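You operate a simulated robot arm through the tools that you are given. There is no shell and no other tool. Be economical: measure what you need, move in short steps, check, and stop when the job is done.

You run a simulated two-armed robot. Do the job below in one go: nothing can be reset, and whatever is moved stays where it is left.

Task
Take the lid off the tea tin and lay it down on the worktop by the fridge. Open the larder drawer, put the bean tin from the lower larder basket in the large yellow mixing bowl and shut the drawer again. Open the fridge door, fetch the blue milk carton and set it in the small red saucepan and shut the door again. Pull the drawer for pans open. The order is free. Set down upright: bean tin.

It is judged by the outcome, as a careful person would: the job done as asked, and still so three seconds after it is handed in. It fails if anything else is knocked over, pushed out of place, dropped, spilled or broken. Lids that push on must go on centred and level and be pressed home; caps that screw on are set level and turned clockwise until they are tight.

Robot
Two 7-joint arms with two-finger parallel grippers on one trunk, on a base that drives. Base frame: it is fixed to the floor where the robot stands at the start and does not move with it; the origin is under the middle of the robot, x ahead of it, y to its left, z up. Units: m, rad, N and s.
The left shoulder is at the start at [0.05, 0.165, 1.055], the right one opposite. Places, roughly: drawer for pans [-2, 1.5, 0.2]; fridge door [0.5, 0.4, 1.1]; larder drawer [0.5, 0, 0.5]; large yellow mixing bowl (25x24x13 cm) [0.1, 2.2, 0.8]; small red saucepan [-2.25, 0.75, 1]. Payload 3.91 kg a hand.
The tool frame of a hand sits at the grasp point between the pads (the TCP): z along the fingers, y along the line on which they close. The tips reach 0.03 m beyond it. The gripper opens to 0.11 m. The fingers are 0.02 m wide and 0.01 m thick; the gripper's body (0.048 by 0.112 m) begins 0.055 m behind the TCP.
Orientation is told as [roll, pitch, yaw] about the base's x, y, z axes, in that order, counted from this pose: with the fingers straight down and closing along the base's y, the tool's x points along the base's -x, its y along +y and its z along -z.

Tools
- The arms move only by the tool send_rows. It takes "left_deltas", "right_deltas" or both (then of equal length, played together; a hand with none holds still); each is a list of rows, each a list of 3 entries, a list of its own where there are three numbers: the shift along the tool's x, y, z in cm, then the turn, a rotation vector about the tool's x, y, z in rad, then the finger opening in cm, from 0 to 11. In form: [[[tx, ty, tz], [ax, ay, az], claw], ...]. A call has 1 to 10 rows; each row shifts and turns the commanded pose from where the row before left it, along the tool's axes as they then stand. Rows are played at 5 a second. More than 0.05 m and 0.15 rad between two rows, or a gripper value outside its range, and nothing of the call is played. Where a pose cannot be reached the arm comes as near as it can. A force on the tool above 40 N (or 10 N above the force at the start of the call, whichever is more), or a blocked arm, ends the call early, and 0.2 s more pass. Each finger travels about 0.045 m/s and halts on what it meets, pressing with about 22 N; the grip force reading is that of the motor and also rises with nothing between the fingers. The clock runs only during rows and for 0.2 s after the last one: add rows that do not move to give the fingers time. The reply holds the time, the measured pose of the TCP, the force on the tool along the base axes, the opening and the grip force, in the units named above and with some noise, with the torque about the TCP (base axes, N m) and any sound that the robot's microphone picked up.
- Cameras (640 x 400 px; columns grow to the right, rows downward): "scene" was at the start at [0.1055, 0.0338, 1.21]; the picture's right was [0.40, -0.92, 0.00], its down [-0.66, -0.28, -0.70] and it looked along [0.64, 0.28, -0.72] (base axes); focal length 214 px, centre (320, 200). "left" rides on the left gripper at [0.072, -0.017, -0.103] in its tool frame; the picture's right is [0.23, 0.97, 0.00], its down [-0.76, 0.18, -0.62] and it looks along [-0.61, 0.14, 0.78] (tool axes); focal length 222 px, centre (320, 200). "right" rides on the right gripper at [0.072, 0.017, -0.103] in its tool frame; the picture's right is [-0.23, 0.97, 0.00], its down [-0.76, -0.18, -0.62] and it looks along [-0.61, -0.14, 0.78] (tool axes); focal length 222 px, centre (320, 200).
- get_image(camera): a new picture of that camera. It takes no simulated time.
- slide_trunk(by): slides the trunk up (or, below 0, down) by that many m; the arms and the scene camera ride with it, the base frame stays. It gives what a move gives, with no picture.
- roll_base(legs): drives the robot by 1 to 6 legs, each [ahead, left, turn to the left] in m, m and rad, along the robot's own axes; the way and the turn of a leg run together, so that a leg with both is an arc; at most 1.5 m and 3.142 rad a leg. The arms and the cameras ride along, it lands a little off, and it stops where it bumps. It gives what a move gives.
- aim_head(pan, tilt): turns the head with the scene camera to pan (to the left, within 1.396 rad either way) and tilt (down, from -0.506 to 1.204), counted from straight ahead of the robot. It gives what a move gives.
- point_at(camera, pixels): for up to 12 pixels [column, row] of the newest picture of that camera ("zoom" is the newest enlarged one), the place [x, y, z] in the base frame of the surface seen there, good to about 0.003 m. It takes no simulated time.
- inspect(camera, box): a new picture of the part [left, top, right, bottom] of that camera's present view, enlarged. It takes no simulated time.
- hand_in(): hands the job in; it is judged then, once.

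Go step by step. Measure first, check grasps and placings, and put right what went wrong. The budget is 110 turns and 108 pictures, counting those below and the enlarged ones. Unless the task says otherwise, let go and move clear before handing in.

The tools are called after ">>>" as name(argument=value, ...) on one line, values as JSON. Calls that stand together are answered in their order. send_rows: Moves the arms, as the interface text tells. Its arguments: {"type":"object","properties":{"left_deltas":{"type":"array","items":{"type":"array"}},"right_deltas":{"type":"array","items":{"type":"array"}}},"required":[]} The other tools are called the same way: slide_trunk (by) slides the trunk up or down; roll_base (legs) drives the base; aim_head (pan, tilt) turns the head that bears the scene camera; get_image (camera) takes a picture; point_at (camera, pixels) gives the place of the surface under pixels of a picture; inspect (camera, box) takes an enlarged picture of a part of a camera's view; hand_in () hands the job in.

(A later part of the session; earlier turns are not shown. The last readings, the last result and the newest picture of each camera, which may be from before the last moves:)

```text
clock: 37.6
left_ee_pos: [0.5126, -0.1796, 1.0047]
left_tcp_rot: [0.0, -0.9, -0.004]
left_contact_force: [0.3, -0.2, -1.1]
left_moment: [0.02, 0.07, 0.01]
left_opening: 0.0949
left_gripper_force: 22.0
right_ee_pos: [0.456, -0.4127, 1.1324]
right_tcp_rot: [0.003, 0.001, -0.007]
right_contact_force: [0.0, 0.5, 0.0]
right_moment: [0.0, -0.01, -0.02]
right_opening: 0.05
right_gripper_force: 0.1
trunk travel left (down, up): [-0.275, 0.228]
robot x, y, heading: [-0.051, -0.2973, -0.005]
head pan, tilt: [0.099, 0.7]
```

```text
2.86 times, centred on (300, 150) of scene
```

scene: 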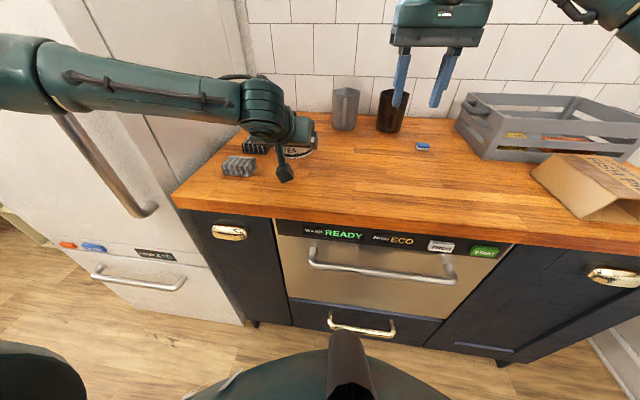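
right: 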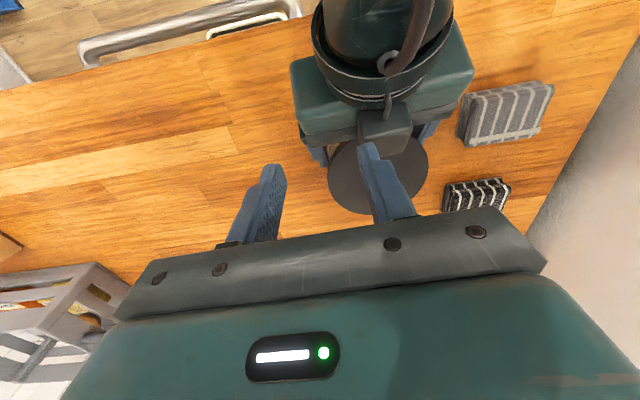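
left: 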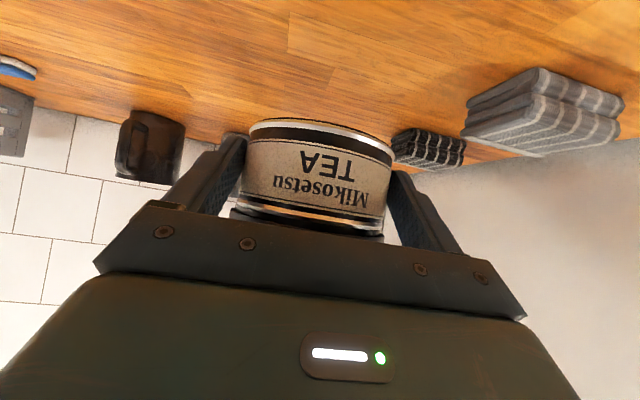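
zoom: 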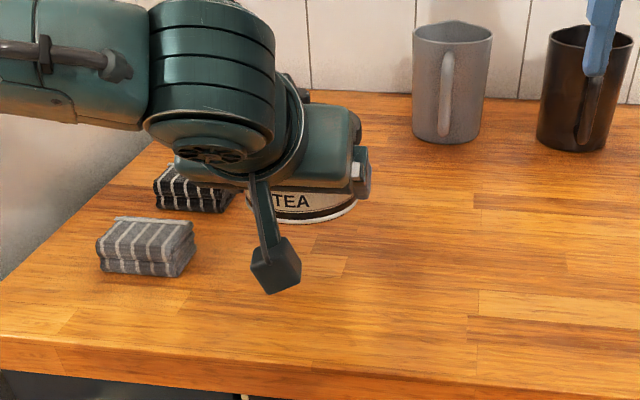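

The tin came up whole and level. I'll carry it to the middle with some yaw.

>>> send_rows(left_deltas=[[[0.7, -2.2, -0.9], [0.07, 0, 0.056], 6], [[0.7, -2.2, -0.9], [0.07, 0, 0.056], 6], [[0.7, -2.2, -0.9], [0.07, 0, 0.056], 6], [[0.7, -2.2, -0.9], [0.07, 0, 0.056], 6], [[0.7, -2.2, -0.9], [0.07, 0, 0.056], 6], [[0, 0, 0], [0, 0, 0], 6]])

>>> get_image(camera="scene")

```text
clock: 39.0
left_ee_pos: [0.436, -0.2742, 1.0033]
left_tcp_rot: [0.002, -0.901, -0.457]
left_contact_force: [-0.9, -0.4, -1.6]
left_moment: [0.04, 0.02, 0.0]
left_opening: 0.0951
left_gripper_force: 22.1
right_ee_pos: [0.4572, -0.4125, 1.1334]
right_tcp_rot: [0.002, 0.001, -0.006]
right_contact_force: [-0.4, 0.0, 0.3]
right_moment: [0.0, 0.01, -0.03]
right_opening: 0.0502
right_gripper_force: 0.0
trunk travel left (down, up): [-0.275, 0.228]
robot x, y, heading: [-0.0516, -0.2923, -0.007]
head pan, tilt: [0.099, 0.7]
```

```text
75 pictures are left
```

scene: 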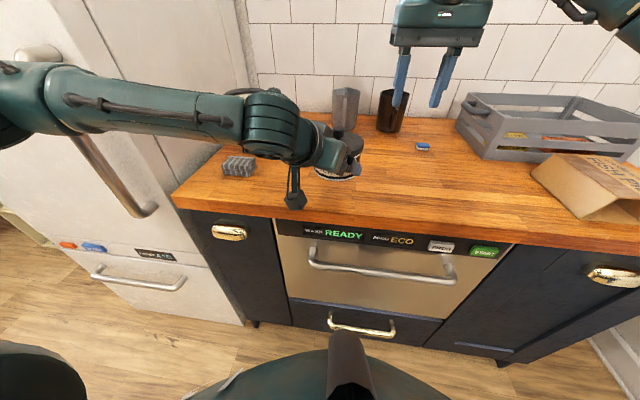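

The left hand holds the tin around (0.455,-0.283). I'll bring the right hand over it and look.

>>> send_rows(right_deltas=[[[0, 3, -1], [0, 0, 0], 5], [[0, 3, 0], [0, 0, 0], 5], [[0, 3, 0], [0, 0, 0], 5], [[0, 2, 0], [0, 0, 0], 5]])

>>> get_image(camera="right")

>>> inspect(camera="scene", box=[260, 60, 420, 200])

```text
clock: 40.0
left_ee_pos: [0.4353, -0.2739, 1.0026]
left_tcp_rot: [0.002, -0.901, -0.456]
left_contact_force: [0.2, -1.0, -0.1]
left_moment: [0.03, 0.06, -0.01]
left_opening: 0.0951
left_gripper_force: 21.7
right_ee_pos: [0.4572, -0.3024, 1.141]
right_tcp_rot: [0.001, 0.002, -0.008]
right_contact_force: [0.2, 0.5, 0.8]
right_moment: [-0.03, 0.0, 0.01]
right_opening: 0.0502
right_gripper_force: 0.0
trunk travel left (down, up): [-0.275, 0.228]
robot x, y, heading: [-0.0504, -0.2944, -0.0]
head pan, tilt: [0.099, 0.7]
```

```text
74 pictures are left
```

right: 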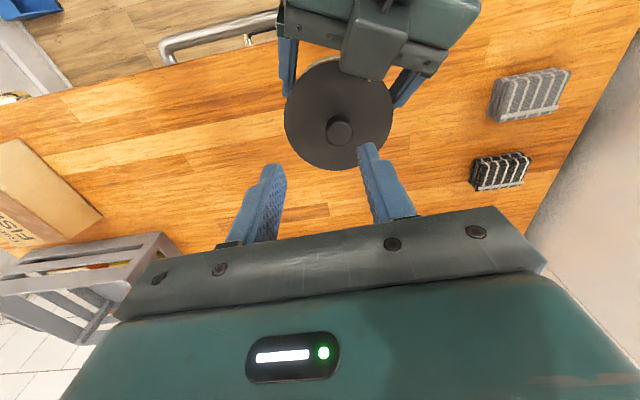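

```text
2.86 times, centred on (340, 130) of scene
```

zoom: 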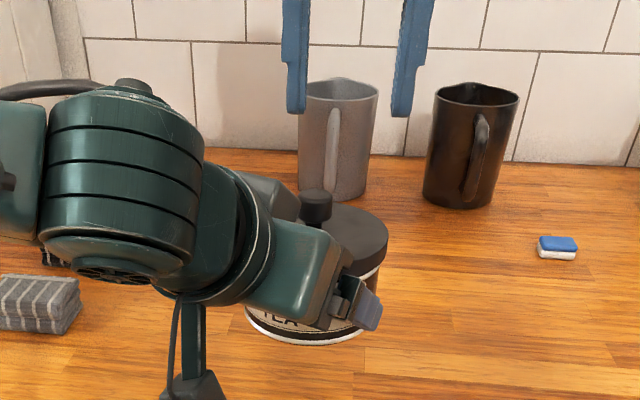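

>>> point_at(camera="right", pixels=[[339, 127], [329, 129], [350, 129], [339, 138], [288, 120], [388, 122], [335, 168], [310, 100], [374, 40]])

```text
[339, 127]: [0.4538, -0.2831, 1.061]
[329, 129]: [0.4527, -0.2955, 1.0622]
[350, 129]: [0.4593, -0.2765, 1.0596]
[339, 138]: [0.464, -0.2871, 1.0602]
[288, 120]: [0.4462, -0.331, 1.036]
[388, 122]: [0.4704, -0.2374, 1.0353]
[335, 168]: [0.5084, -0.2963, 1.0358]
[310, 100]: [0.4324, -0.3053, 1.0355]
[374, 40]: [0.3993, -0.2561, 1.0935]
```

Knob centre (0.460,-0.285), top 1.061. Descend and close on it.

>>> send_rows(right_deltas=[[[-0.3, 1.75, 1.5], [0, 0, 0], 5], [[0, 0, 2], [0, 0, 0], 5], [[0, 0, 2], [0, 0, 0], 5], [[0, 0, 1.6], [0, 0, 0], 5], [[0, 0, 0], [0, 0, 0], 0], [[0, 0, 0], [0, 0, 0], 0], [[0, 0, 0], [0, 0, 0], 0], [[0, 0, 0], [0, 0, 0], 0]])

>>> send_rows(right_deltas=[[[0, 0, -0.2], [0, 0, 0], 0], [[0, 0, -0.2], [0, 0, 0], 0], [[0, 0, -0.2], [0, 0, 0], 0], [[0, 0, -0.2], [0, 0, 0], 0], [[0, 0, 0], [0, 0, 0], 0]])

>>> inspect(camera="scene", box=[260, 60, 420, 200])

```text
clock: 41.8
left_ee_pos: [0.4355, -0.2741, 1.002]
left_tcp_rot: [0.002, -0.901, -0.458]
left_contact_force: [1.0, -0.8, -2.2]
left_moment: [0.01, 0.02, 0.03]
left_opening: 0.0953
left_gripper_force: 21.2
right_ee_pos: [0.4588, -0.2835, 1.0716]
right_tcp_rot: [0.001, -0.001, -0.005]
right_contact_force: [-0.4, -0.6, 0.0]
right_moment: [-0.01, -0.01, 0.01]
right_opening: 0.0222
right_gripper_force: 22.0
trunk travel left (down, up): [-0.275, 0.228]
robot x, y, heading: [-0.0504, -0.2961, -0.006]
head pan, tilt: [0.099, 0.7]
heard: snap
```

```text
clock: 43.0
left_ee_pos: [0.436, -0.2738, 1.0046]
left_tcp_rot: [0.0, -0.901, -0.456]
left_contact_force: [-0.3, 0.0, -1.1]
left_moment: [0.01, 0.02, -0.01]
left_opening: 0.0952
left_gripper_force: 21.7
right_ee_pos: [0.4588, -0.2852, 1.0782]
right_tcp_rot: [0.0, 0.0, -0.008]
right_contact_force: [0.1, -0.3, 0.0]
right_moment: [0.0, -0.02, 0.03]
right_opening: 0.0222
right_gripper_force: 21.4
trunk travel left (down, up): [-0.275, 0.228]
robot x, y, heading: [-0.0505, -0.2938, -0.007]
head pan, tilt: [0.099, 0.7]
```

```text
2.86 times, centred on (340, 130) of scene
```

zoom: 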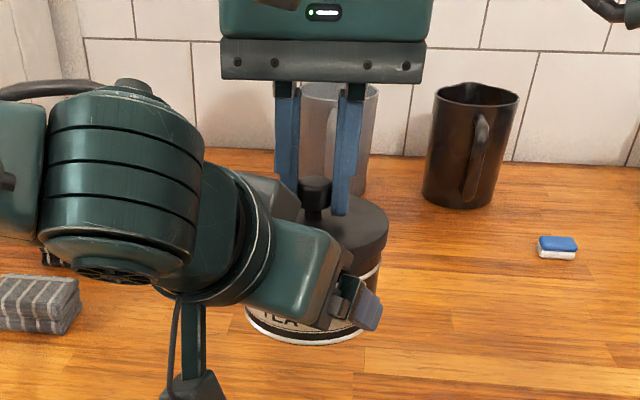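

A snap was heard and the lid has risen with the right hand. I'll lift further and check.

>>> send_rows(right_deltas=[[[0, 0, -0.5], [0, 0, 0], 0], [[0, 0, -1], [0, 0, 0], 0], [[0, 0, -2], [0, 0, 0], 0], [[0, 0, -2], [0, 0, 0], 0], [[0, 0, 0], [0, 0, 0], 0]])

>>> get_image(camera="scene")

```text
clock: 44.2
left_ee_pos: [0.4367, -0.2733, 1.0025]
left_tcp_rot: [0.001, -0.899, -0.456]
left_contact_force: [-0.3, -0.2, -1.7]
left_moment: [0.02, 0.0, 0.02]
left_opening: 0.095
left_gripper_force: 22.1
right_ee_pos: [0.4599, -0.2855, 1.1326]
right_tcp_rot: [0.003, -0.001, -0.005]
right_contact_force: [0.8, -0.8, -0.7]
right_moment: [-0.02, -0.03, -0.01]
right_opening: 0.0222
right_gripper_force: 21.8
trunk travel left (down, up): [-0.275, 0.228]
robot x, y, heading: [-0.0505, -0.2926, -0.005]
head pan, tilt: [0.099, 0.7]
```

```text
71 pictures are left
```

scene: 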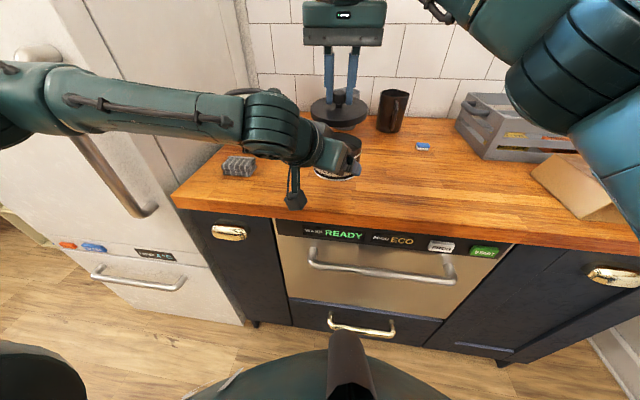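

The lid is free. Right hand carries it to a clear spot near (0.50,-0.42); left hand carries the tin back over its old place.

>>> send_rows(right_deltas=[[[-1, -3.4, 0], [0, 0, 0], 0], [[-1, -3.4, 0], [0, 0, 0], 0], [[-1, -3.4, 0], [0, 0, 0], 0], [[-1, -3.4, 0], [0, 0, 0], 0], [[0, 0, 3.8], [0, 0, 0], 0], [[0, 0, 3.8], [0, 0, 0], 0], [[0, 0, 3.8], [0, 0, 0], 0], [[0, 0, 3.4], [0, 0, 0], 0], [[0, 0, 0], [0, 0, 0], 0]], left_deltas=[[[0, 0, 0], [0, 0, 0], 6], [[0, 0, 0], [0, 0, 0], 6], [[0, 0, 0], [0, 0, 0], 6], [[0, 0, 0], [0, 0, 0], 6], [[-0.7, 2.2, 0.9], [-0.07, 0, -0.056], 6], [[-0.7, 2.2, 0.9], [-0.07, 0, -0.056], 6], [[-0.7, 2.2, 0.9], [-0.07, 0, -0.056], 6], [[-0.7, 2.2, 0.9], [-0.07, 0, -0.056], 6], [[-0.7, 2.2, 0.9], [-0.07, 0, -0.056], 6]])

>>> send_rows(right_deltas=[[[0, 0, 0.5], [0, 0, 0], 0], [[0, 0, 0.4], [0, 0, 0], 0], [[0, 0, 0.3], [0, 0, 0], 0], [[0, 0, 0.2], [0, 0, 0], 0], [[0, 0, 0], [0, 0, 0], 0]])

>>> get_image(camera="scene")

```text
clock: 46.2
left_ee_pos: [0.5199, -0.1836, 1.003]
left_tcp_rot: [0.001, -0.899, -0.004]
left_contact_force: [0.1, 0.6, -0.8]
left_moment: [0.01, 0.03, 0.04]
left_opening: 0.0949
left_gripper_force: 22.0
left hand out of reach, approached as far as the arm can: row 5
right_ee_pos: [0.4989, -0.4206, 0.9841]
right_tcp_rot: [0.001, 0.0, -0.007]
right_contact_force: [0.6, -0.6, 0.5]
right_moment: [0.03, 0.0, 0.0]
right_opening: 0.0224
right_gripper_force: 21.8
trunk travel left (down, up): [-0.275, 0.228]
robot x, y, heading: [-0.0509, -0.2982, -0.004]
head pan, tilt: [0.099, 0.7]
```

```text
clock: 47.4
left_ee_pos: [0.5194, -0.1857, 1.0039]
left_tcp_rot: [0.0, -0.901, -0.006]
left_contact_force: [-0.1, 0.0, -0.9]
left_moment: [0.0, 0.0, -0.01]
left_opening: 0.095
left_gripper_force: 22.5
right_ee_pos: [0.5004, -0.421, 0.9708]
right_tcp_rot: [0.002, 0.0, -0.006]
right_contact_force: [0.0, 0.5, -0.5]
right_moment: [0.02, 0.03, -0.01]
right_opening: 0.022
right_gripper_force: 21.8
trunk travel left (down, up): [-0.275, 0.228]
robot x, y, heading: [-0.05, -0.3003, -0.002]
head pan, tilt: [0.099, 0.7]
```

```text
70 pictures are left
```

scene: 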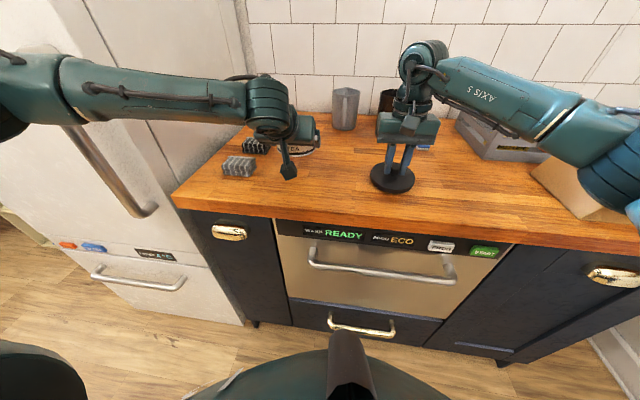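

Lid at TCP 0.971 still without contact; lower it slowly, and lower the tin with the left hand too.

>>> send_rows(right_deltas=[[[0, 0, 0.3], [0, 0, 0], 0], [[0, 0, 0.3], [0, 0, 0], 0], [[0, 0, 0.2], [0, 0, 0], 0], [[0, 0, 0.2], [0, 0, 0], 0], [[0, 0, 0.1], [0, 0, 0], 0], [[0, 0, 0], [0, 0, 0], 0]], left_deltas=[[[1.6, 0, 0.3], [0, 0, 0], 6], [[1.13, 0, 0.9], [0, 0, 0], 6], [[1.13, 0, 0.9], [0, 0, 0], 6], [[0.78, 0, 0.62], [0, 0, 0], 6], [[0.24, 0, 0.19], [0, 0, 0], 6], [[0.16, 0, 0.12], [0, 0, 0], 6]])

>>> inspect(camera="scene", box=[230, 80, 440, 220])

```text
clock: 48.8
left_ee_pos: [0.5093, -0.1783, 0.9453]
left_tcp_rot: [-0.001, -0.899, -0.006]
left_contact_force: [-0.6, -0.4, -1.0]
left_moment: [0.02, 0.04, 0.02]
left_opening: 0.0948
left_gripper_force: 22.3
left hand out of reach, approached as far as the arm can: row 4
right_ee_pos: [0.4981, -0.4205, 0.9606]
right_tcp_rot: [0.002, 0.0, -0.007]
right_contact_force: [6.6, 2.7, 14.6]
right_moment: [0.12, 0.32, -0.07]
right_opening: 0.0221
right_gripper_force: 22.1
trunk travel left (down, up): [-0.275, 0.228]
robot x, y, heading: [-0.0513, -0.2969, -0.008]
head pan, tilt: [0.099, 0.7]
```

```text
2.86 times, centred on (335, 150) of scene
```

zoom: 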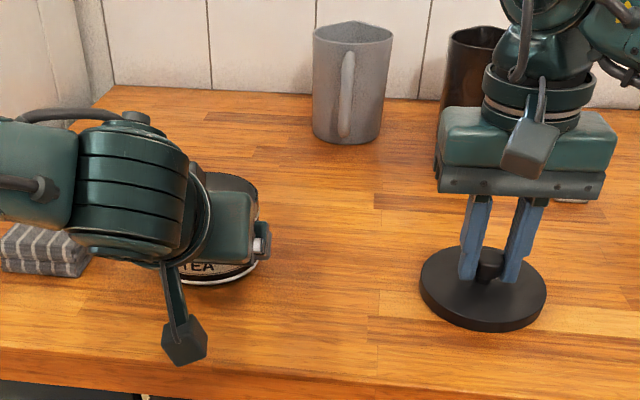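

The lid is resting on the worktop (14.6 N). I'll release it and lift away, and lower the tin the last 2 mm, then open the left hand.

>>> send_rows(right_deltas=[[[0, 0, -0.1], [0, 0, 0], 0], [[0, 0, 0], [0, 0, 0], 5], [[0, 0, 0], [0, 0, 0], 5], [[0, 0, 0], [0, 0, 0], 5], [[0, 0, -3], [0, 0, 0], 5], [[0, 0, -4], [0, 0, 0], 5], [[0, 0, -4], [0, 0, 0], 5]], left_deltas=[[[0.08, 0, 0.06], [0, 0, 0], 6], [[0.08, 0, 0.06], [0, 0, 0], 6], [[0, 0, 0], [0, 0, 0], 6], [[0, 0, 0], [0, 0, 0], 6], [[0, 0, 0], [0, 0, 0], 11], [[0, 0, 0], [0, 0, 0], 11], [[0, 0, 0], [0, 0, 0], 11]])

>>> get_image(camera="left")

>>> send_rows(left_deltas=[[[0, 0, -2], [0, 0, 0], 11], [[0, 0, -3], [0, 0, 0], 11], [[0, 0, -4], [0, 0, 0], 11], [[-1, 0, -4], [0, 0, 0], 11], [[-2, 0, -4], [0, 0, 0], 11], [[0, 0, 0], [0, 0, 0], 11]])

>>> get_image(camera="scene")

```text
clock: 50.4
left_ee_pos: [0.509, -0.1789, 0.9458]
left_tcp_rot: [-0.002, -0.902, -0.004]
left_contact_force: [0.8, -0.3, 0.2]
left_moment: [-0.01, 0.06, 0.0]
left_opening: 0.1099
left_gripper_force: 0.1
right_ee_pos: [0.4997, -0.4204, 1.0724]
right_tcp_rot: [0.001, -0.001, -0.007]
right_contact_force: [-0.1, -0.3, -0.1]
right_moment: [0.05, 0.01, -0.03]
right_opening: 0.0503
right_gripper_force: 0.1
trunk travel left (down, up): [-0.275, 0.228]
robot x, y, heading: [-0.0535, -0.2975, -0.004]
head pan, tilt: [0.099, 0.7]
```

```text
68 pictures are left
```

left: 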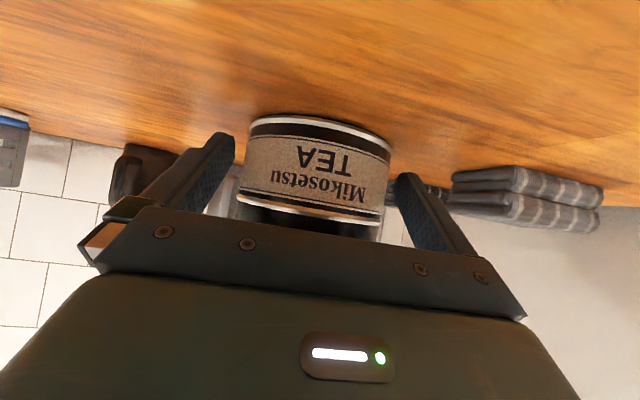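

```text
clock: 51.8
left_ee_pos: [0.3949, -0.1799, 1.0715]
left_tcp_rot: [0.0, -0.898, -0.005]
left_contact_force: [0.2, -0.4, 0.5]
left_moment: [0.0, 0.0, 0.02]
left_opening: 0.1099
left_gripper_force: 0.2
right_ee_pos: [0.5005, -0.4214, 1.0715]
right_tcp_rot: [0.003, 0.0, -0.007]
right_contact_force: [0.8, 0.3, 0.0]
right_moment: [-0.02, 0.03, 0.01]
right_opening: 0.05
right_gripper_force: 0.0
trunk travel left (down, up): [-0.275, 0.228]
robot x, y, heading: [-0.0519, -0.2949, -0.009]
head pan, tilt: [0.099, 0.7]
```

```text
67 pictures are left
```

scene: 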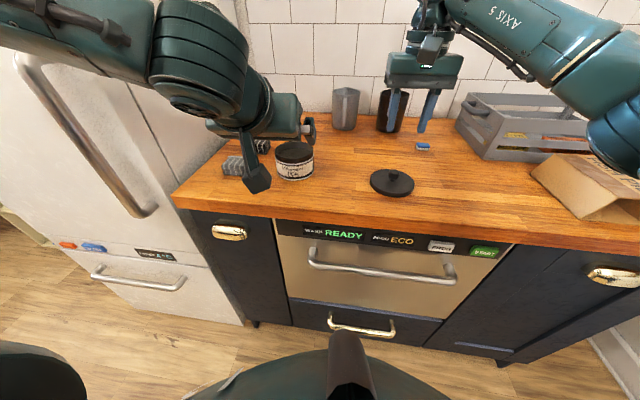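

The lid lies flat on the worktop at (392,183) and the tin stands at (294,160). Next the larder: inspect its handle.

>>> inspect(camera="scene", box=[180, 200, 300, 300])

>>> point_at(camera="zoom", pixels=[[180, 170], [260, 170], [340, 180], [260, 200], [260, 150], [150, 200], [260, 300], [420, 200], [450, 300], [100, 220], [260, 215]])

```text
4.00 times, centred on (240, 250) of scene
```

zoom: 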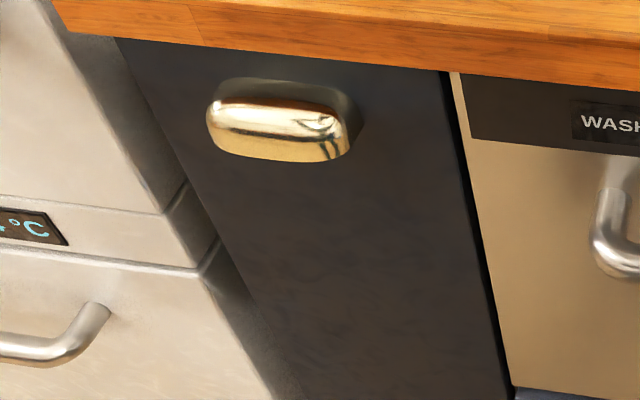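

```text
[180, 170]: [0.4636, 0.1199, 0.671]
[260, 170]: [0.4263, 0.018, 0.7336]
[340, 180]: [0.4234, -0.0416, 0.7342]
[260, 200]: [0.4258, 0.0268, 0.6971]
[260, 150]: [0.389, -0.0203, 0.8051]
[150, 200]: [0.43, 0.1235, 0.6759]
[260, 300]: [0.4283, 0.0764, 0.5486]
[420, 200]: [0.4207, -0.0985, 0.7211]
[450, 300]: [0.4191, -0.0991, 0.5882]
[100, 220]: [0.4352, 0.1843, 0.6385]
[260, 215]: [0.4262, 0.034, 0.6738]
```

The handle is a cup pull, about 3 cm tall, at (0.39,-0.02,0.82), panel at x≈0.425. I'll back the base off a little and turn the left hand to point forward with the fingers closing vertically.

>>> roll_base(legs=[[-0.17, 0.1, 0]])

>>> send_rows(left_deltas=[[[0, 0, 0], [0, -0.134, 0], 8], [[0, 0, 0], [0, -0.134, 0], 8], [[0, 0, 0], [0, -0.134, 0], 8], [[0, 0, 0], [0, -0.134, 0], 8], [[0, 0, 0], [0, -0.134, 0], 8], [[0, 0, 0], [0, 0, 0.143], 8], [[0, 0, 0], [0, 0, 0.143], 8], [[0, 0, 0], [0, 0, 0.143], 8], [[0, 0, 0], [0, 0, 0.143], 8], [[0, 0, 0], [0, 0, 0.143], 8]])

>>> send_rows(left_deltas=[[[0, 0, 0], [0, 0, 0.143], 8], [[0, 0, 0], [0, 0, 0.143], 8], [[0, 0, 0], [0, 0, 0.143], 8], [[0, 0, 0], [0, 0, 0.143], 8], [[0, 0, 0], [0, 0, 0.143], 8], [[0, 0, 0], [0, 0, 0.143], 8], [[0, 0, 0], [0, 0, 0], 8]])

```text
clock: 53.4
left_ee_pos: [0.2275, -0.0817, 1.0713]
left_tcp_rot: [-0.001, -0.9, -0.009]
left_contact_force: [-0.2, -0.9, 1.3]
left_moment: [0.0, -0.01, 0.03]
left_opening: 0.1101
left_gripper_force: 0.0
right_ee_pos: [0.3295, -0.3233, 1.0723]
right_tcp_rot: [0.001, 0.001, -0.015]
right_contact_force: [-0.5, 0.6, 0.1]
right_moment: [0.01, -0.03, -0.01]
right_opening: 0.0499
right_gripper_force: 0.1
trunk travel left (down, up): [-0.275, 0.228]
robot x, y, heading: [-0.2181, -0.1974, -0.016]
head pan, tilt: [0.099, 0.7]
```

```text
clock: 55.6
left_ee_pos: [0.2274, -0.0822, 1.071]
left_tcp_rot: [1.57, -0.854, -1.58]
left_contact_force: [-0.5, -0.3, -0.2]
left_moment: [0.01, 0.03, -0.01]
left_opening: 0.08
left_gripper_force: 0.2
right_ee_pos: [0.3302, -0.3221, 1.0706]
right_tcp_rot: [0.003, -0.001, -0.014]
right_contact_force: [0.3, -0.1, -0.8]
right_moment: [0.0, 0.03, -0.01]
right_opening: 0.0501
right_gripper_force: 0.2
trunk travel left (down, up): [-0.275, 0.228]
robot x, y, heading: [-0.2202, -0.1944, -0.01]
head pan, tilt: [0.099, 0.7]
```

```text
clock: 57.2
left_ee_pos: [0.228, -0.0832, 1.0698]
left_tcp_rot: [1.571, 0.005, -1.582]
left_contact_force: [0.6, -0.2, 0.5]
left_moment: [0.0, 0.02, -0.02]
left_opening: 0.0799
left_gripper_force: 0.1
right_ee_pos: [0.3306, -0.3238, 1.0713]
right_tcp_rot: [0.001, 0.001, -0.016]
right_contact_force: [0.2, -0.6, -0.2]
right_moment: [-0.02, -0.01, 0.0]
right_opening: 0.05
right_gripper_force: 0.0
trunk travel left (down, up): [-0.275, 0.228]
robot x, y, heading: [-0.2205, -0.1957, -0.015]
head pan, tilt: [0.099, 0.7]
```

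The orientation works (tool x=+y, y=+z, z=+x). Lower the hand to a staging point in front of the cup pull.

>>> send_rows(left_deltas=[[[1, -4.2, 1], [0, 0, 0], 6], [[1, -4.2, 1], [0, 0, 0], 6], [[1, -4.2, 1], [0, 0, 0], 6], [[1, -4.2, 1], [0, 0, 0], 6], [[1, -4.2, 1], [0, 0, 0], 6], [[1, -4.2, 1], [0, 0, 0], 6], [[0, 0, 0], [0, 0, 0], 6]])

>>> aim_head(pan=0.3, tilt=0.7)

>>> get_image(camera="left")

>>> get_image(camera="scene")

```text
clock: 58.8
left_ee_pos: [0.2881, 0.0342, 0.8877]
left_tcp_rot: [1.569, 0.001, -1.582]
left_contact_force: [0.5, -0.5, 0.3]
left_moment: [0.0, -0.05, 0.0]
left_opening: 0.0599
left_gripper_force: 0.1
left hand out of reach, approached as far as the arm can: row 3, 4, 5, 6
right_ee_pos: [0.3315, -0.3235, 1.0714]
right_tcp_rot: [0.002, 0.001, -0.015]
right_contact_force: [-0.1, -0.6, -0.2]
right_moment: [-0.02, 0.02, -0.01]
right_opening: 0.05
right_gripper_force: 0.1
trunk travel left (down, up): [-0.275, 0.228]
robot x, y, heading: [-0.2214, -0.1955, -0.007]
head pan, tilt: [0.099, 0.7]
```

```text
clock: 59.5
left_ee_pos: [0.2884, 0.0331, 0.8876]
left_tcp_rot: [1.569, 0.002, -1.583]
left_contact_force: [0.0, -0.8, -0.4]
left_moment: [0.0, 0.0, 0.01]
left_opening: 0.0599
left_gripper_force: 0.1
right_ee_pos: [0.3313, -0.3229, 1.0722]
right_tcp_rot: [0.002, 0.0, -0.013]
right_contact_force: [0.0, -0.4, 0.2]
right_moment: [-0.04, -0.01, -0.02]
right_opening: 0.0498
right_gripper_force: 0.0
trunk travel left (down, up): [-0.275, 0.228]
robot x, y, heading: [-0.2209, -0.1954, -0.014]
head pan, tilt: [0.3, 0.7]
```

```text
65 pictures are left
```

left: 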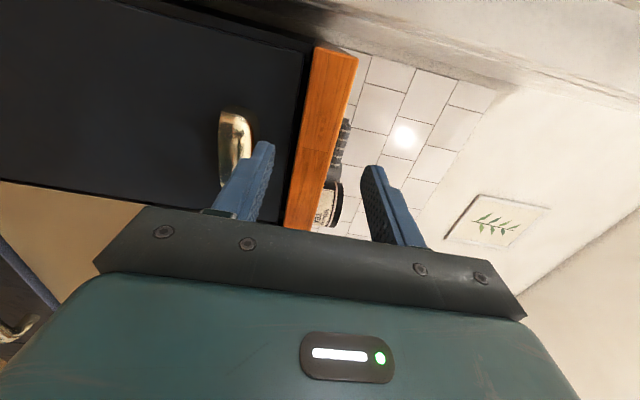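

```text
64 pictures are left
```

scene: 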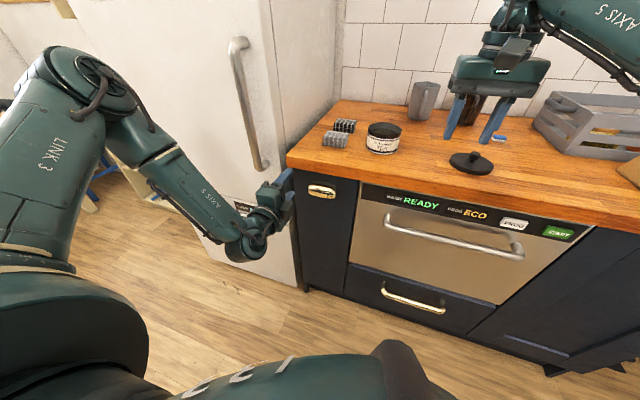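

The arm can't reach that low with the trunk up. I'll slide the trunk down 0.2 and raise the hand to handle height.

>>> slide_trunk(by=-0.2)

>>> send_rows(left_deltas=[[[-1, 2.6, 0], [0, 0, 0], 6], [[-1, 2.6, 0], [0, 0, 0], 6], [[-1, 2.6, 0], [0, 0, 0], 6], [[-1, 2.6, 0], [0, 0, 0], 6], [[-1, 2.6, 0], [0, 0, 0], 6], [[0, 0, 0], [0, 0, 0], 6]])

```text
clock: 61.7
left_ee_pos: [0.2878, 0.0339, 0.6884]
left_tcp_rot: [1.57, 0.002, -1.583]
left_contact_force: [-0.4, -0.7, -0.1]
left_moment: [-0.01, -0.03, 0.0]
left_opening: 0.0602
left_gripper_force: 0.0
right_ee_pos: [0.3301, -0.3225, 0.8714]
right_tcp_rot: [0.003, 0.001, -0.015]
right_contact_force: [0.1, -0.5, -0.2]
right_moment: [-0.03, 0.0, -0.03]
right_opening: 0.0501
right_gripper_force: 0.0
trunk travel left (down, up): [-0.075, 0.428]
robot x, y, heading: [-0.22, -0.1943, -0.01]
head pan, tilt: [0.3, 0.7]
```

```text
clock: 63.1
left_ee_pos: [0.288, -0.0163, 0.8151]
left_tcp_rot: [1.569, 0.003, -1.582]
left_contact_force: [-1.0, -0.2, 0.5]
left_moment: [0.01, 0.04, -0.01]
left_opening: 0.06
left_gripper_force: 0.0
right_ee_pos: [0.3309, -0.3229, 0.871]
right_tcp_rot: [0.002, 0.002, -0.013]
right_contact_force: [0.1, 0.1, 0.3]
right_moment: [0.0, 0.03, 0.02]
right_opening: 0.0501
right_gripper_force: 0.0
trunk travel left (down, up): [-0.075, 0.428]
robot x, y, heading: [-0.2182, -0.1961, -0.01]
head pan, tilt: [0.3, 0.7]
```

The hand is now at (0.288,-0.016,0.815), facing the pull. I'll measure the pull in the left camera.

>>> inspect(camera="left", box=[180, 60, 460, 260])

>>> point_at(camera="left", pixels=[[300, 110], [320, 110], [310, 90], [310, 140], [330, 120], [290, 120], [310, 120]])

```text
2.00 times, centred on (320, 160) of left
```

zoom: 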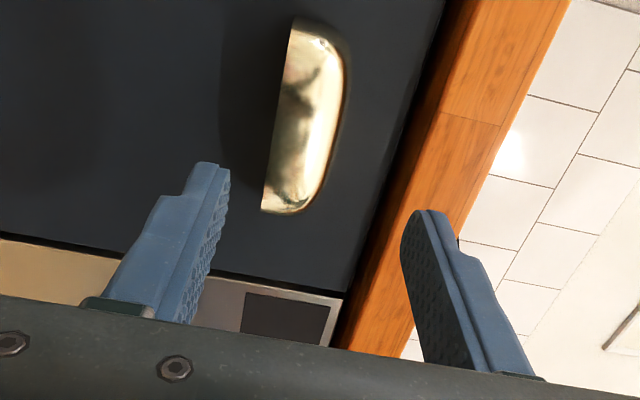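

```text
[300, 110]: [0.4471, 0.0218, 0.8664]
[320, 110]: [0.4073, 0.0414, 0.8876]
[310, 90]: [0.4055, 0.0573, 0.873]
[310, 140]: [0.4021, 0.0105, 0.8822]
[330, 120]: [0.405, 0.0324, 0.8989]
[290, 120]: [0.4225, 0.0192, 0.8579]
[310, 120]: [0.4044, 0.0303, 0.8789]
```

I'll query the zoom picture instead.

>>> point_at(camera="zoom", pixels=[[300, 30], [300, 70], [300, 120], [285, 190], [335, 90], [320, 150], [275, 130], [250, 120], [320, 195], [220, 60]])

```text
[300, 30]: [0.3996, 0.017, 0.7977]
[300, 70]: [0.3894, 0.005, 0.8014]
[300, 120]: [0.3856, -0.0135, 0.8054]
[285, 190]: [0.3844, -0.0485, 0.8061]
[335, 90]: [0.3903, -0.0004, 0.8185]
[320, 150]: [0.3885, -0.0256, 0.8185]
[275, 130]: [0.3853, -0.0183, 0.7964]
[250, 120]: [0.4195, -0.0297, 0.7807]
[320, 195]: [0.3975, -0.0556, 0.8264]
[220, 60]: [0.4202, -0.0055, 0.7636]
```

The cup's lip is at (0.385, z 0.795), panel at x 0.42, opening below. I'll tilt the hand 45° upward so one finger can enter the cup from beneath and the other press on the dome outside.

>>> send_rows(left_deltas=[[[0, 0, 0], [-0.131, 0, 0], 2.7], [[0, 0, 0], [-0.131, 0, 0], 2.7], [[0, 0, 0], [-0.131, 0, 0], 2.7], [[0, 0, 0], [-0.131, 0, 0], 2.7], [[0, 0, 0], [-0.131, 0, 0], 2.7], [[0, 0, 0], [-0.131, 0, 0], 2.7], [[-0.2, -3.9, -0.5], [0, 0, 0], 2.7], [[-0.2, -3.9, -0.5], [0, 0, 0], 2.7], [[0, 0, 0], [0, 0, 0], 2.7]])

>>> get_image(camera="left")

```text
clock: 65.1
left_ee_pos: [0.2996, 0.0407, 0.8315]
left_tcp_rot: [2.355, 0.002, -1.584]
left_contact_force: [-0.4, 1.2, 0.6]
left_moment: [0.03, -0.03, 0.0]
left_opening: 0.0272
left_gripper_force: 0.0
left hand out of reach, approached as far as the arm can: row 4, 5, 6, 7, 8
right_ee_pos: [0.3311, -0.3218, 0.8726]
right_tcp_rot: [0.001, -0.001, -0.014]
right_contact_force: [-0.3, 0.2, -0.4]
right_moment: [0.0, -0.02, -0.05]
right_opening: 0.0501
right_gripper_force: 0.1
trunk travel left (down, up): [-0.075, 0.428]
robot x, y, heading: [-0.2178, -0.1946, -0.017]
head pan, tilt: [0.3, 0.7]
```

```text
62 pictures are left
```

left: 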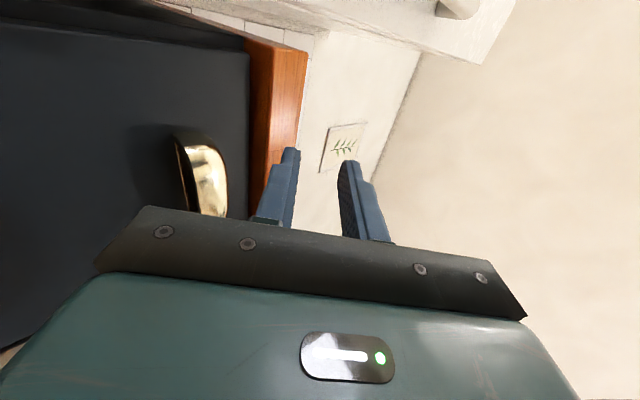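

The pose wasn't reachable from here. I'll lower the trunk fully and back the base a bit so the hand works at shoulder height, further out.

>>> slide_trunk(by=-0.074)

>>> roll_base(legs=[[-0.12, -0.05, 0]])

>>> send_rows(left_deltas=[[[-0.1, -2.7, 2.7], [0, 0, 0], 2.7], [[-0.1, -2.7, 2.7], [0, 0, 0], 2.7], [[-0.1, -2.7, 2.7], [0, 0, 0], 2.7], [[-0.1, -2.7, 2.7], [0, 0, 0], 2.7], [[0, 0, 0], [0, 0, 0], 2.7]])

```text
clock: 66.2
left_ee_pos: [0.3005, 0.04, 0.7559]
left_tcp_rot: [2.354, 0.002, -1.585]
left_contact_force: [0.3, -0.1, -1.0]
left_moment: [0.0, 0.01, -0.01]
left_opening: 0.0269
left_gripper_force: 0.1
right_ee_pos: [0.3305, -0.3231, 0.7981]
right_tcp_rot: [0.002, 0.001, -0.014]
right_contact_force: [0.8, -0.1, -0.3]
right_moment: [0.03, 0.04, 0.0]
right_opening: 0.0501
right_gripper_force: 0.0
trunk travel left (down, up): [-0.001, 0.502]
robot x, y, heading: [-0.2189, -0.1965, -0.012]
head pan, tilt: [0.3, 0.7]
```

```text
clock: 67.5
left_ee_pos: [0.1778, -0.0079, 0.7565]
left_tcp_rot: [2.352, 0.0, -1.584]
left_contact_force: [-0.1, 0.0, -0.6]
left_moment: [0.0, -0.02, 0.02]
left_opening: 0.0268
left_gripper_force: 0.0
right_ee_pos: [0.209, -0.3719, 0.7977]
right_tcp_rot: [0.001, 0.0, -0.013]
right_contact_force: [1.0, 0.2, -0.1]
right_moment: [0.01, 0.04, -0.01]
right_opening: 0.0499
right_gripper_force: 0.1
trunk travel left (down, up): [-0.001, 0.502]
robot x, y, heading: [-0.3449, -0.2427, -0.01]
head pan, tilt: [0.3, 0.7]
```

```text
clock: 68.7
left_ee_pos: [0.2881, 0.019, 0.8097]
left_tcp_rot: [2.351, 0.004, -1.584]
left_contact_force: [-0.4, 0.4, 0.6]
left_moment: [0.01, 0.03, 0.05]
left_opening: 0.0268
left_gripper_force: 0.0
left hand out of reach, approached as far as the arm can: row 1, 2, 3, 4
right_ee_pos: [0.2075, -0.3714, 0.7972]
right_tcp_rot: [0.001, 0.001, -0.012]
right_contact_force: [-0.2, 0.5, -0.2]
right_moment: [-0.02, 0.01, 0.01]
right_opening: 0.0502
right_gripper_force: 0.1
trunk travel left (down, up): [-0.001, 0.502]
robot x, y, heading: [-0.3466, -0.2436, -0.017]
head pan, tilt: [0.3, 0.7]
```

Upward tilt isn't reachable down there. I'll switch to gripping the cup pull by its two ends: hand level, fingers closing sideways.

>>> send_rows(left_deltas=[[[0, 0, -1], [0.131, 0, 0], 11], [[0, 0, -1], [0.131, 0, 0], 11], [[0, 0, -1], [0.131, 0, 0], 11], [[0, 0, -1], [0.131, 0, 0], 11], [[0, 0, 0], [0.131, 0, 0], 11], [[0, 0, 0], [0.131, 0, 0], 11], [[0, 0, 0], [0, 0, -0.143], 11], [[0, 0, 0], [0, 0, -0.143], 11], [[0, 0, 0], [0, 0, -0.143], 11], [[0, 0, 0], [0, 0, -0.143], 11]])

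>>> send_rows(left_deltas=[[[0, 0, 0], [0, 0, -0.143], 11], [[0, 0, 0], [0, 0, -0.143], 11], [[0, 0, 0], [0, 0, -0.143], 11], [[0, 0, 0], [0, 0, -0.143], 11], [[0, 0, 0], [0, 0, -0.143], 11], [[0, 0, 0], [0, 0, -0.143], 11], [[0, 0, 0], [0, 0, -0.143], 11], [[0, 0, 0], [0, 0, 0], 11]])

>>> get_image(camera="left")

```text
clock: 70.9
left_ee_pos: [0.2557, 0.0192, 0.7869]
left_tcp_rot: [1.566, -0.572, -1.58]
left_contact_force: [1.2, 0.9, 0.1]
left_moment: [0.01, -0.02, -0.01]
left_opening: 0.1099
left_gripper_force: 0.1
right_ee_pos: [0.2072, -0.3716, 0.7976]
right_tcp_rot: [0.002, 0.001, -0.012]
right_contact_force: [-0.4, -0.5, 0.1]
right_moment: [-0.01, -0.01, 0.03]
right_opening: 0.05
right_gripper_force: 0.0
trunk travel left (down, up): [-0.001, 0.502]
robot x, y, heading: [-0.3432, -0.2461, -0.012]
head pan, tilt: [0.3, 0.7]
```

```text
clock: 72.7
left_ee_pos: [0.2573, 0.0199, 0.7875]
left_tcp_rot: [-0.34, -1.567, 0.329]
left_contact_force: [0.0, 0.6, 0.5]
left_moment: [0.02, 0.02, -0.03]
left_opening: 0.11
left_gripper_force: 0.1
right_ee_pos: [0.2066, -0.3715, 0.7973]
right_tcp_rot: [0.003, 0.001, -0.013]
right_contact_force: [0.2, -0.4, -0.2]
right_moment: [0.01, 0.04, 0.03]
right_opening: 0.0501
right_gripper_force: 0.0
trunk travel left (down, up): [-0.001, 0.502]
robot x, y, heading: [-0.3414, -0.2425, -0.009]
head pan, tilt: [0.3, 0.7]
```

```text
61 pictures are left
```

left: 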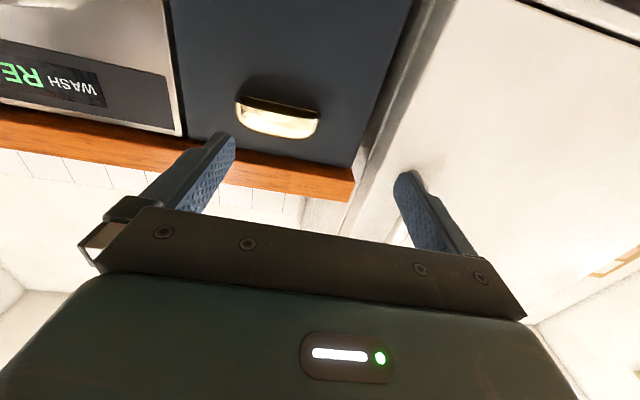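

>>> point_at(camera="left", pixels=[[238, 112], [245, 120], [278, 115], [315, 122], [318, 126], [278, 130], [300, 70], [260, 170]])

```text
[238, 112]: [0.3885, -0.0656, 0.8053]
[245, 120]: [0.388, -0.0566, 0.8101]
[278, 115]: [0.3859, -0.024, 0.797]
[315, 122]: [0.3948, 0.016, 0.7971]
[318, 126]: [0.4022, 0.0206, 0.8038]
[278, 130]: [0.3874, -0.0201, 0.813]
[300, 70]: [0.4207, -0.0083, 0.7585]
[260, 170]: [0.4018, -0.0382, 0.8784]
```

Handle ends at y −0.066 and +0.021, so centre −0.022, width 8.7 cm. Align in front of it.

>>> send_rows(left_deltas=[[[-0.82, -1.41, 2], [0, 0, 0], 11], [[-0.82, -1.41, 2], [0, 0, 0], 11], [[-0.82, -1.41, 2], [0, 0, 0], 11], [[0, 0, 0], [0, 0, 0], 11]])

>>> get_image(camera="left")

```text
clock: 73.7
left_ee_pos: [0.3168, -0.0252, 0.8108]
left_tcp_rot: [0.209, -1.568, -0.221]
left_contact_force: [0.6, -0.6, 0.2]
left_moment: [0.01, -0.02, -0.01]
left_opening: 0.1102
left_gripper_force: 0.0
right_ee_pos: [0.2076, -0.3711, 0.7972]
right_tcp_rot: [0.002, -0.002, -0.013]
right_contact_force: [-0.4, -0.7, -0.5]
right_moment: [0.0, 0.03, -0.02]
right_opening: 0.0499
right_gripper_force: 0.0
trunk travel left (down, up): [-0.001, 0.502]
robot x, y, heading: [-0.3437, -0.2423, -0.012]
head pan, tilt: [0.3, 0.7]
```

```text
60 pictures are left
```

left: 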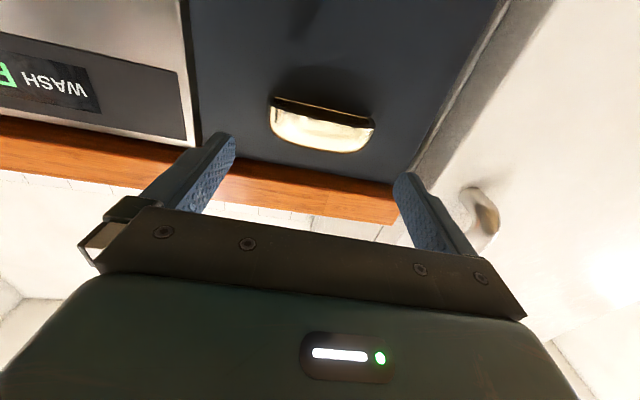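

Centred (handle 269–375 in the view). Advance 7 cm and close.

>>> send_rows(left_deltas=[[[0, 0.2, 2.5], [0, 0, 0], 11], [[0, 0, 2.5], [0, 0, 0], 11], [[0, 0, 2], [0, 0, 0], 11], [[0, 0, 0], [0, 0, 0], 11], [[0, 0, 0], [0, 0, 0], 8], [[0, 0, 0], [0, 0, 0], 6], [[0, 0, 0], [0, 0, 0], 4], [[0, 0, 0], [0, 0, 0], 4]])

>>> get_image(camera="left")

```text
clock: 75.5
left_ee_pos: [0.384, -0.0253, 0.8109]
left_tcp_rot: [0.291, -1.567, -0.306]
left_contact_force: [2.5, -6.7, 0.4]
left_moment: [-0.38, -0.34, -1.0]
left_opening: 0.0948
left_gripper_force: 45.3
right_ee_pos: [0.2075, -0.3723, 0.7963]
right_tcp_rot: [0.003, -0.001, -0.012]
right_contact_force: [-0.3, -0.8, 1.0]
right_moment: [-0.01, -0.02, -0.02]
right_opening: 0.0501
right_gripper_force: 0.0
trunk travel left (down, up): [-0.001, 0.502]
robot x, y, heading: [-0.3424, -0.2435, -0.009]
head pan, tilt: [0.3, 0.7]
```

```text
59 pictures are left
```

left: 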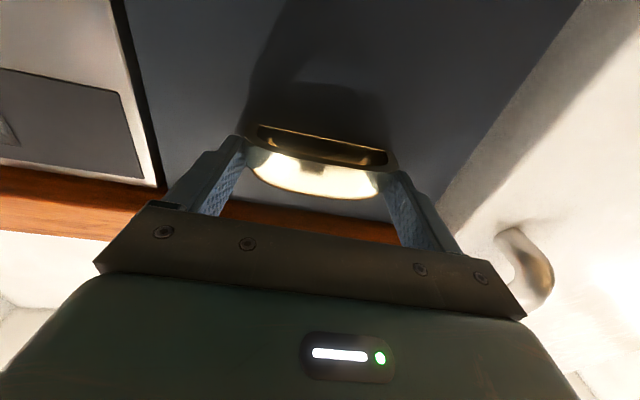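

Gripped at both ends of the pull. Drive back a little to test.

>>> roll_base(legs=[[-0.06, 0, 0]])

>>> get_image(camera="scene")

```text
clock: 76.5
left_ee_pos: [0.3248, -0.0235, 0.8108]
left_tcp_rot: [0.42, -1.569, -0.431]
left_contact_force: [-3.2, -0.8, 1.8]
left_moment: [0.09, 0.58, -2.21]
left_opening: 0.0944
left_gripper_force: 44.8
right_ee_pos: [0.1469, -0.3718, 0.7971]
right_tcp_rot: [0.002, 0.002, -0.012]
right_contact_force: [-0.4, 0.5, 0.2]
right_moment: [0.01, 0.01, -0.05]
right_opening: 0.0502
right_gripper_force: 0.0
trunk travel left (down, up): [-0.001, 0.502]
robot x, y, heading: [-0.4026, -0.2459, -0.011]
head pan, tilt: [0.3, 0.7]
```

```text
58 pictures are left
```

scene: 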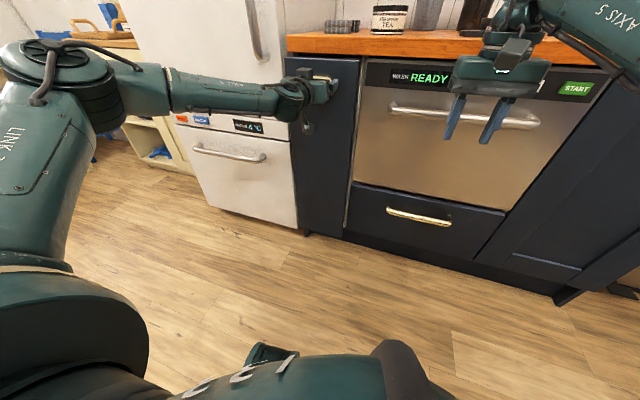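

The drawer follows. Pull it out another 0.36 m.

>>> roll_base(legs=[[-0.18, 0, 0], [-0.18, 0, 0]])

>>> get_image(camera="scene")

```text
clock: 79.2
left_ee_pos: [-0.0365, -0.0057, 0.8122]
left_tcp_rot: [-1.052, -1.568, 1.064]
left_contact_force: [-0.9, 1.6, -2.1]
left_moment: [-0.11, -0.56, -0.41]
left_opening: 0.0952
left_gripper_force: 44.7
right_ee_pos: [-0.2126, -0.364, 0.7974]
right_tcp_rot: [0.002, 0.0, -0.01]
right_contact_force: [0.2, 0.1, 0.7]
right_moment: [-0.02, -0.01, 0.02]
right_opening: 0.0503
right_gripper_force: 0.1
trunk travel left (down, up): [-0.001, 0.502]
robot x, y, heading: [-0.7655, -0.2412, -0.003]
head pan, tilt: [0.3, 0.7]
stopped in leg 2: the force on the tool passed its limit (the readings are from after the stop); the commanded pose is now the measured one
```

```text
57 pictures are left
```

scene: 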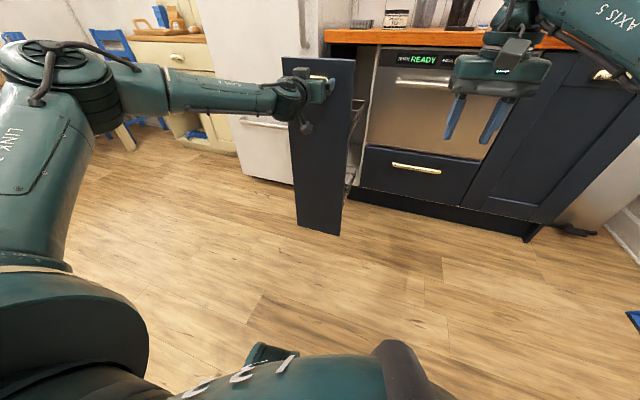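

The drawer is out by about 0.42 m (front near x≈0). I'll release, back off and go around to its right side to look.

>>> send_rows(left_deltas=[[[0, 0, 0], [0, 0, 0], 11], [[0, 0, 0], [0, 0, 0], 11], [[0, 0, -3], [0, 0, 0], 11], [[0, 0, -4], [0, 0, 0], 11], [[0, 0, -5], [0, 0, 0], 11], [[0, 0, -5], [0, 0, 0], 11]])

>>> roll_base(legs=[[0, -0.45, 0], [0.3, 0, 0.7]])

>>> aim_head(pan=0.0, tilt=0.5)

>>> get_image(camera="scene")

```text
clock: 80.6
left_ee_pos: [-0.2089, -0.0074, 0.812]
left_tcp_rot: [-0.981, -1.569, 0.995]
left_contact_force: [0.1, -0.5, 0.0]
left_moment: [0.03, -0.02, 0.02]
left_opening: 0.11
left_gripper_force: 0.0
right_ee_pos: [-0.2131, -0.3644, 0.7975]
right_tcp_rot: [0.003, 0.0, -0.008]
right_contact_force: [1.0, -0.4, 0.1]
right_moment: [-0.02, 0.03, 0.01]
right_opening: 0.0499
right_gripper_force: 0.1
trunk travel left (down, up): [-0.001, 0.502]
robot x, y, heading: [-0.7662, -0.237, -0.01]
head pan, tilt: [0.3, 0.7]
```

```text
clock: 85.3
left_ee_pos: [-0.2233, -0.0594, 0.8097]
left_tcp_rot: [-0.988, -1.57, 1.711]
left_contact_force: [-0.1, 0.0, -0.5]
left_moment: [-0.01, 0.02, -0.01]
left_opening: 0.1102
left_gripper_force: 0.1
right_ee_pos: [0.0066, -0.3347, 0.7981]
right_tcp_rot: [0.002, 0.0, 0.703]
right_contact_force: [0.8, -0.2, -0.2]
right_moment: [0.02, -0.01, 0.03]
right_opening: 0.0502
right_gripper_force: 0.1
trunk travel left (down, up): [-0.001, 0.502]
robot x, y, heading: [-0.4954, -0.5965, 0.705]
head pan, tilt: [0.3, 0.7]
```

```text
clock: 86.1
left_ee_pos: [-0.2214, -0.0609, 0.8106]
left_tcp_rot: [-1.022, -1.569, 1.746]
left_contact_force: [-0.7, -0.7, 0.4]
left_moment: [-0.01, 0.01, 0.0]
left_opening: 0.1097
left_gripper_force: 0.1
right_ee_pos: [0.0069, -0.3339, 0.7977]
right_tcp_rot: [0.0, 0.001, 0.702]
right_contact_force: [-0.6, -0.3, -0.7]
right_moment: [0.02, -0.01, 0.0]
right_opening: 0.0501
right_gripper_force: 0.1
trunk travel left (down, up): [-0.001, 0.502]
robot x, y, heading: [-0.496, -0.5991, 0.703]
head pan, tilt: [0.0, 0.499]
```

```text
56 pictures are left
```

scene: 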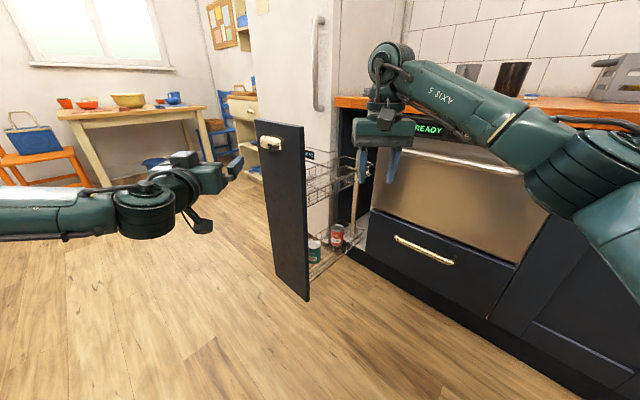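

The lower basket shows tins at (314,248) and (337,236); the yellow bowl is on the far table at (128,100). Zoom in on the basket.

>>> inspect(camera="scene", box=[270, 140, 390, 290])

>>> point_at(camera="zoom", pixels=[[312, 315], [297, 268], [350, 270], [345, 235], [385, 200], [300, 340], [350, 330], [300, 180], [370, 100]])

```text
2.67 times, centred on (330, 215) of scene
```

zoom: 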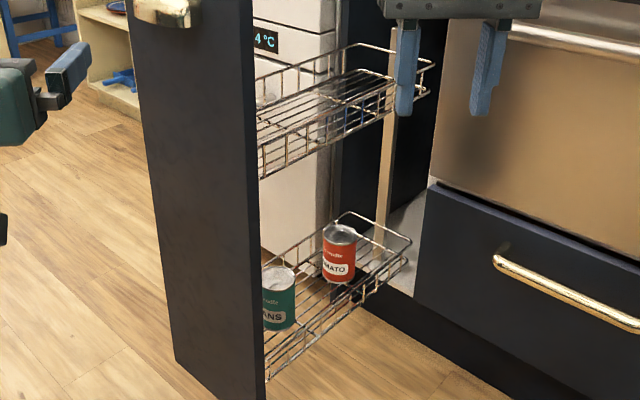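

```text
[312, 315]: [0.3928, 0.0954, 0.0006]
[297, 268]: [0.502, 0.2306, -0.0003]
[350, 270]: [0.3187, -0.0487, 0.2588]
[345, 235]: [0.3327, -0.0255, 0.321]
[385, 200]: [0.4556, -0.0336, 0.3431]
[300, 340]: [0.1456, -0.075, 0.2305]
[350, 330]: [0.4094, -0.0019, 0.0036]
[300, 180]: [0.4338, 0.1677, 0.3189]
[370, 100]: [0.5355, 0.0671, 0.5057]
```

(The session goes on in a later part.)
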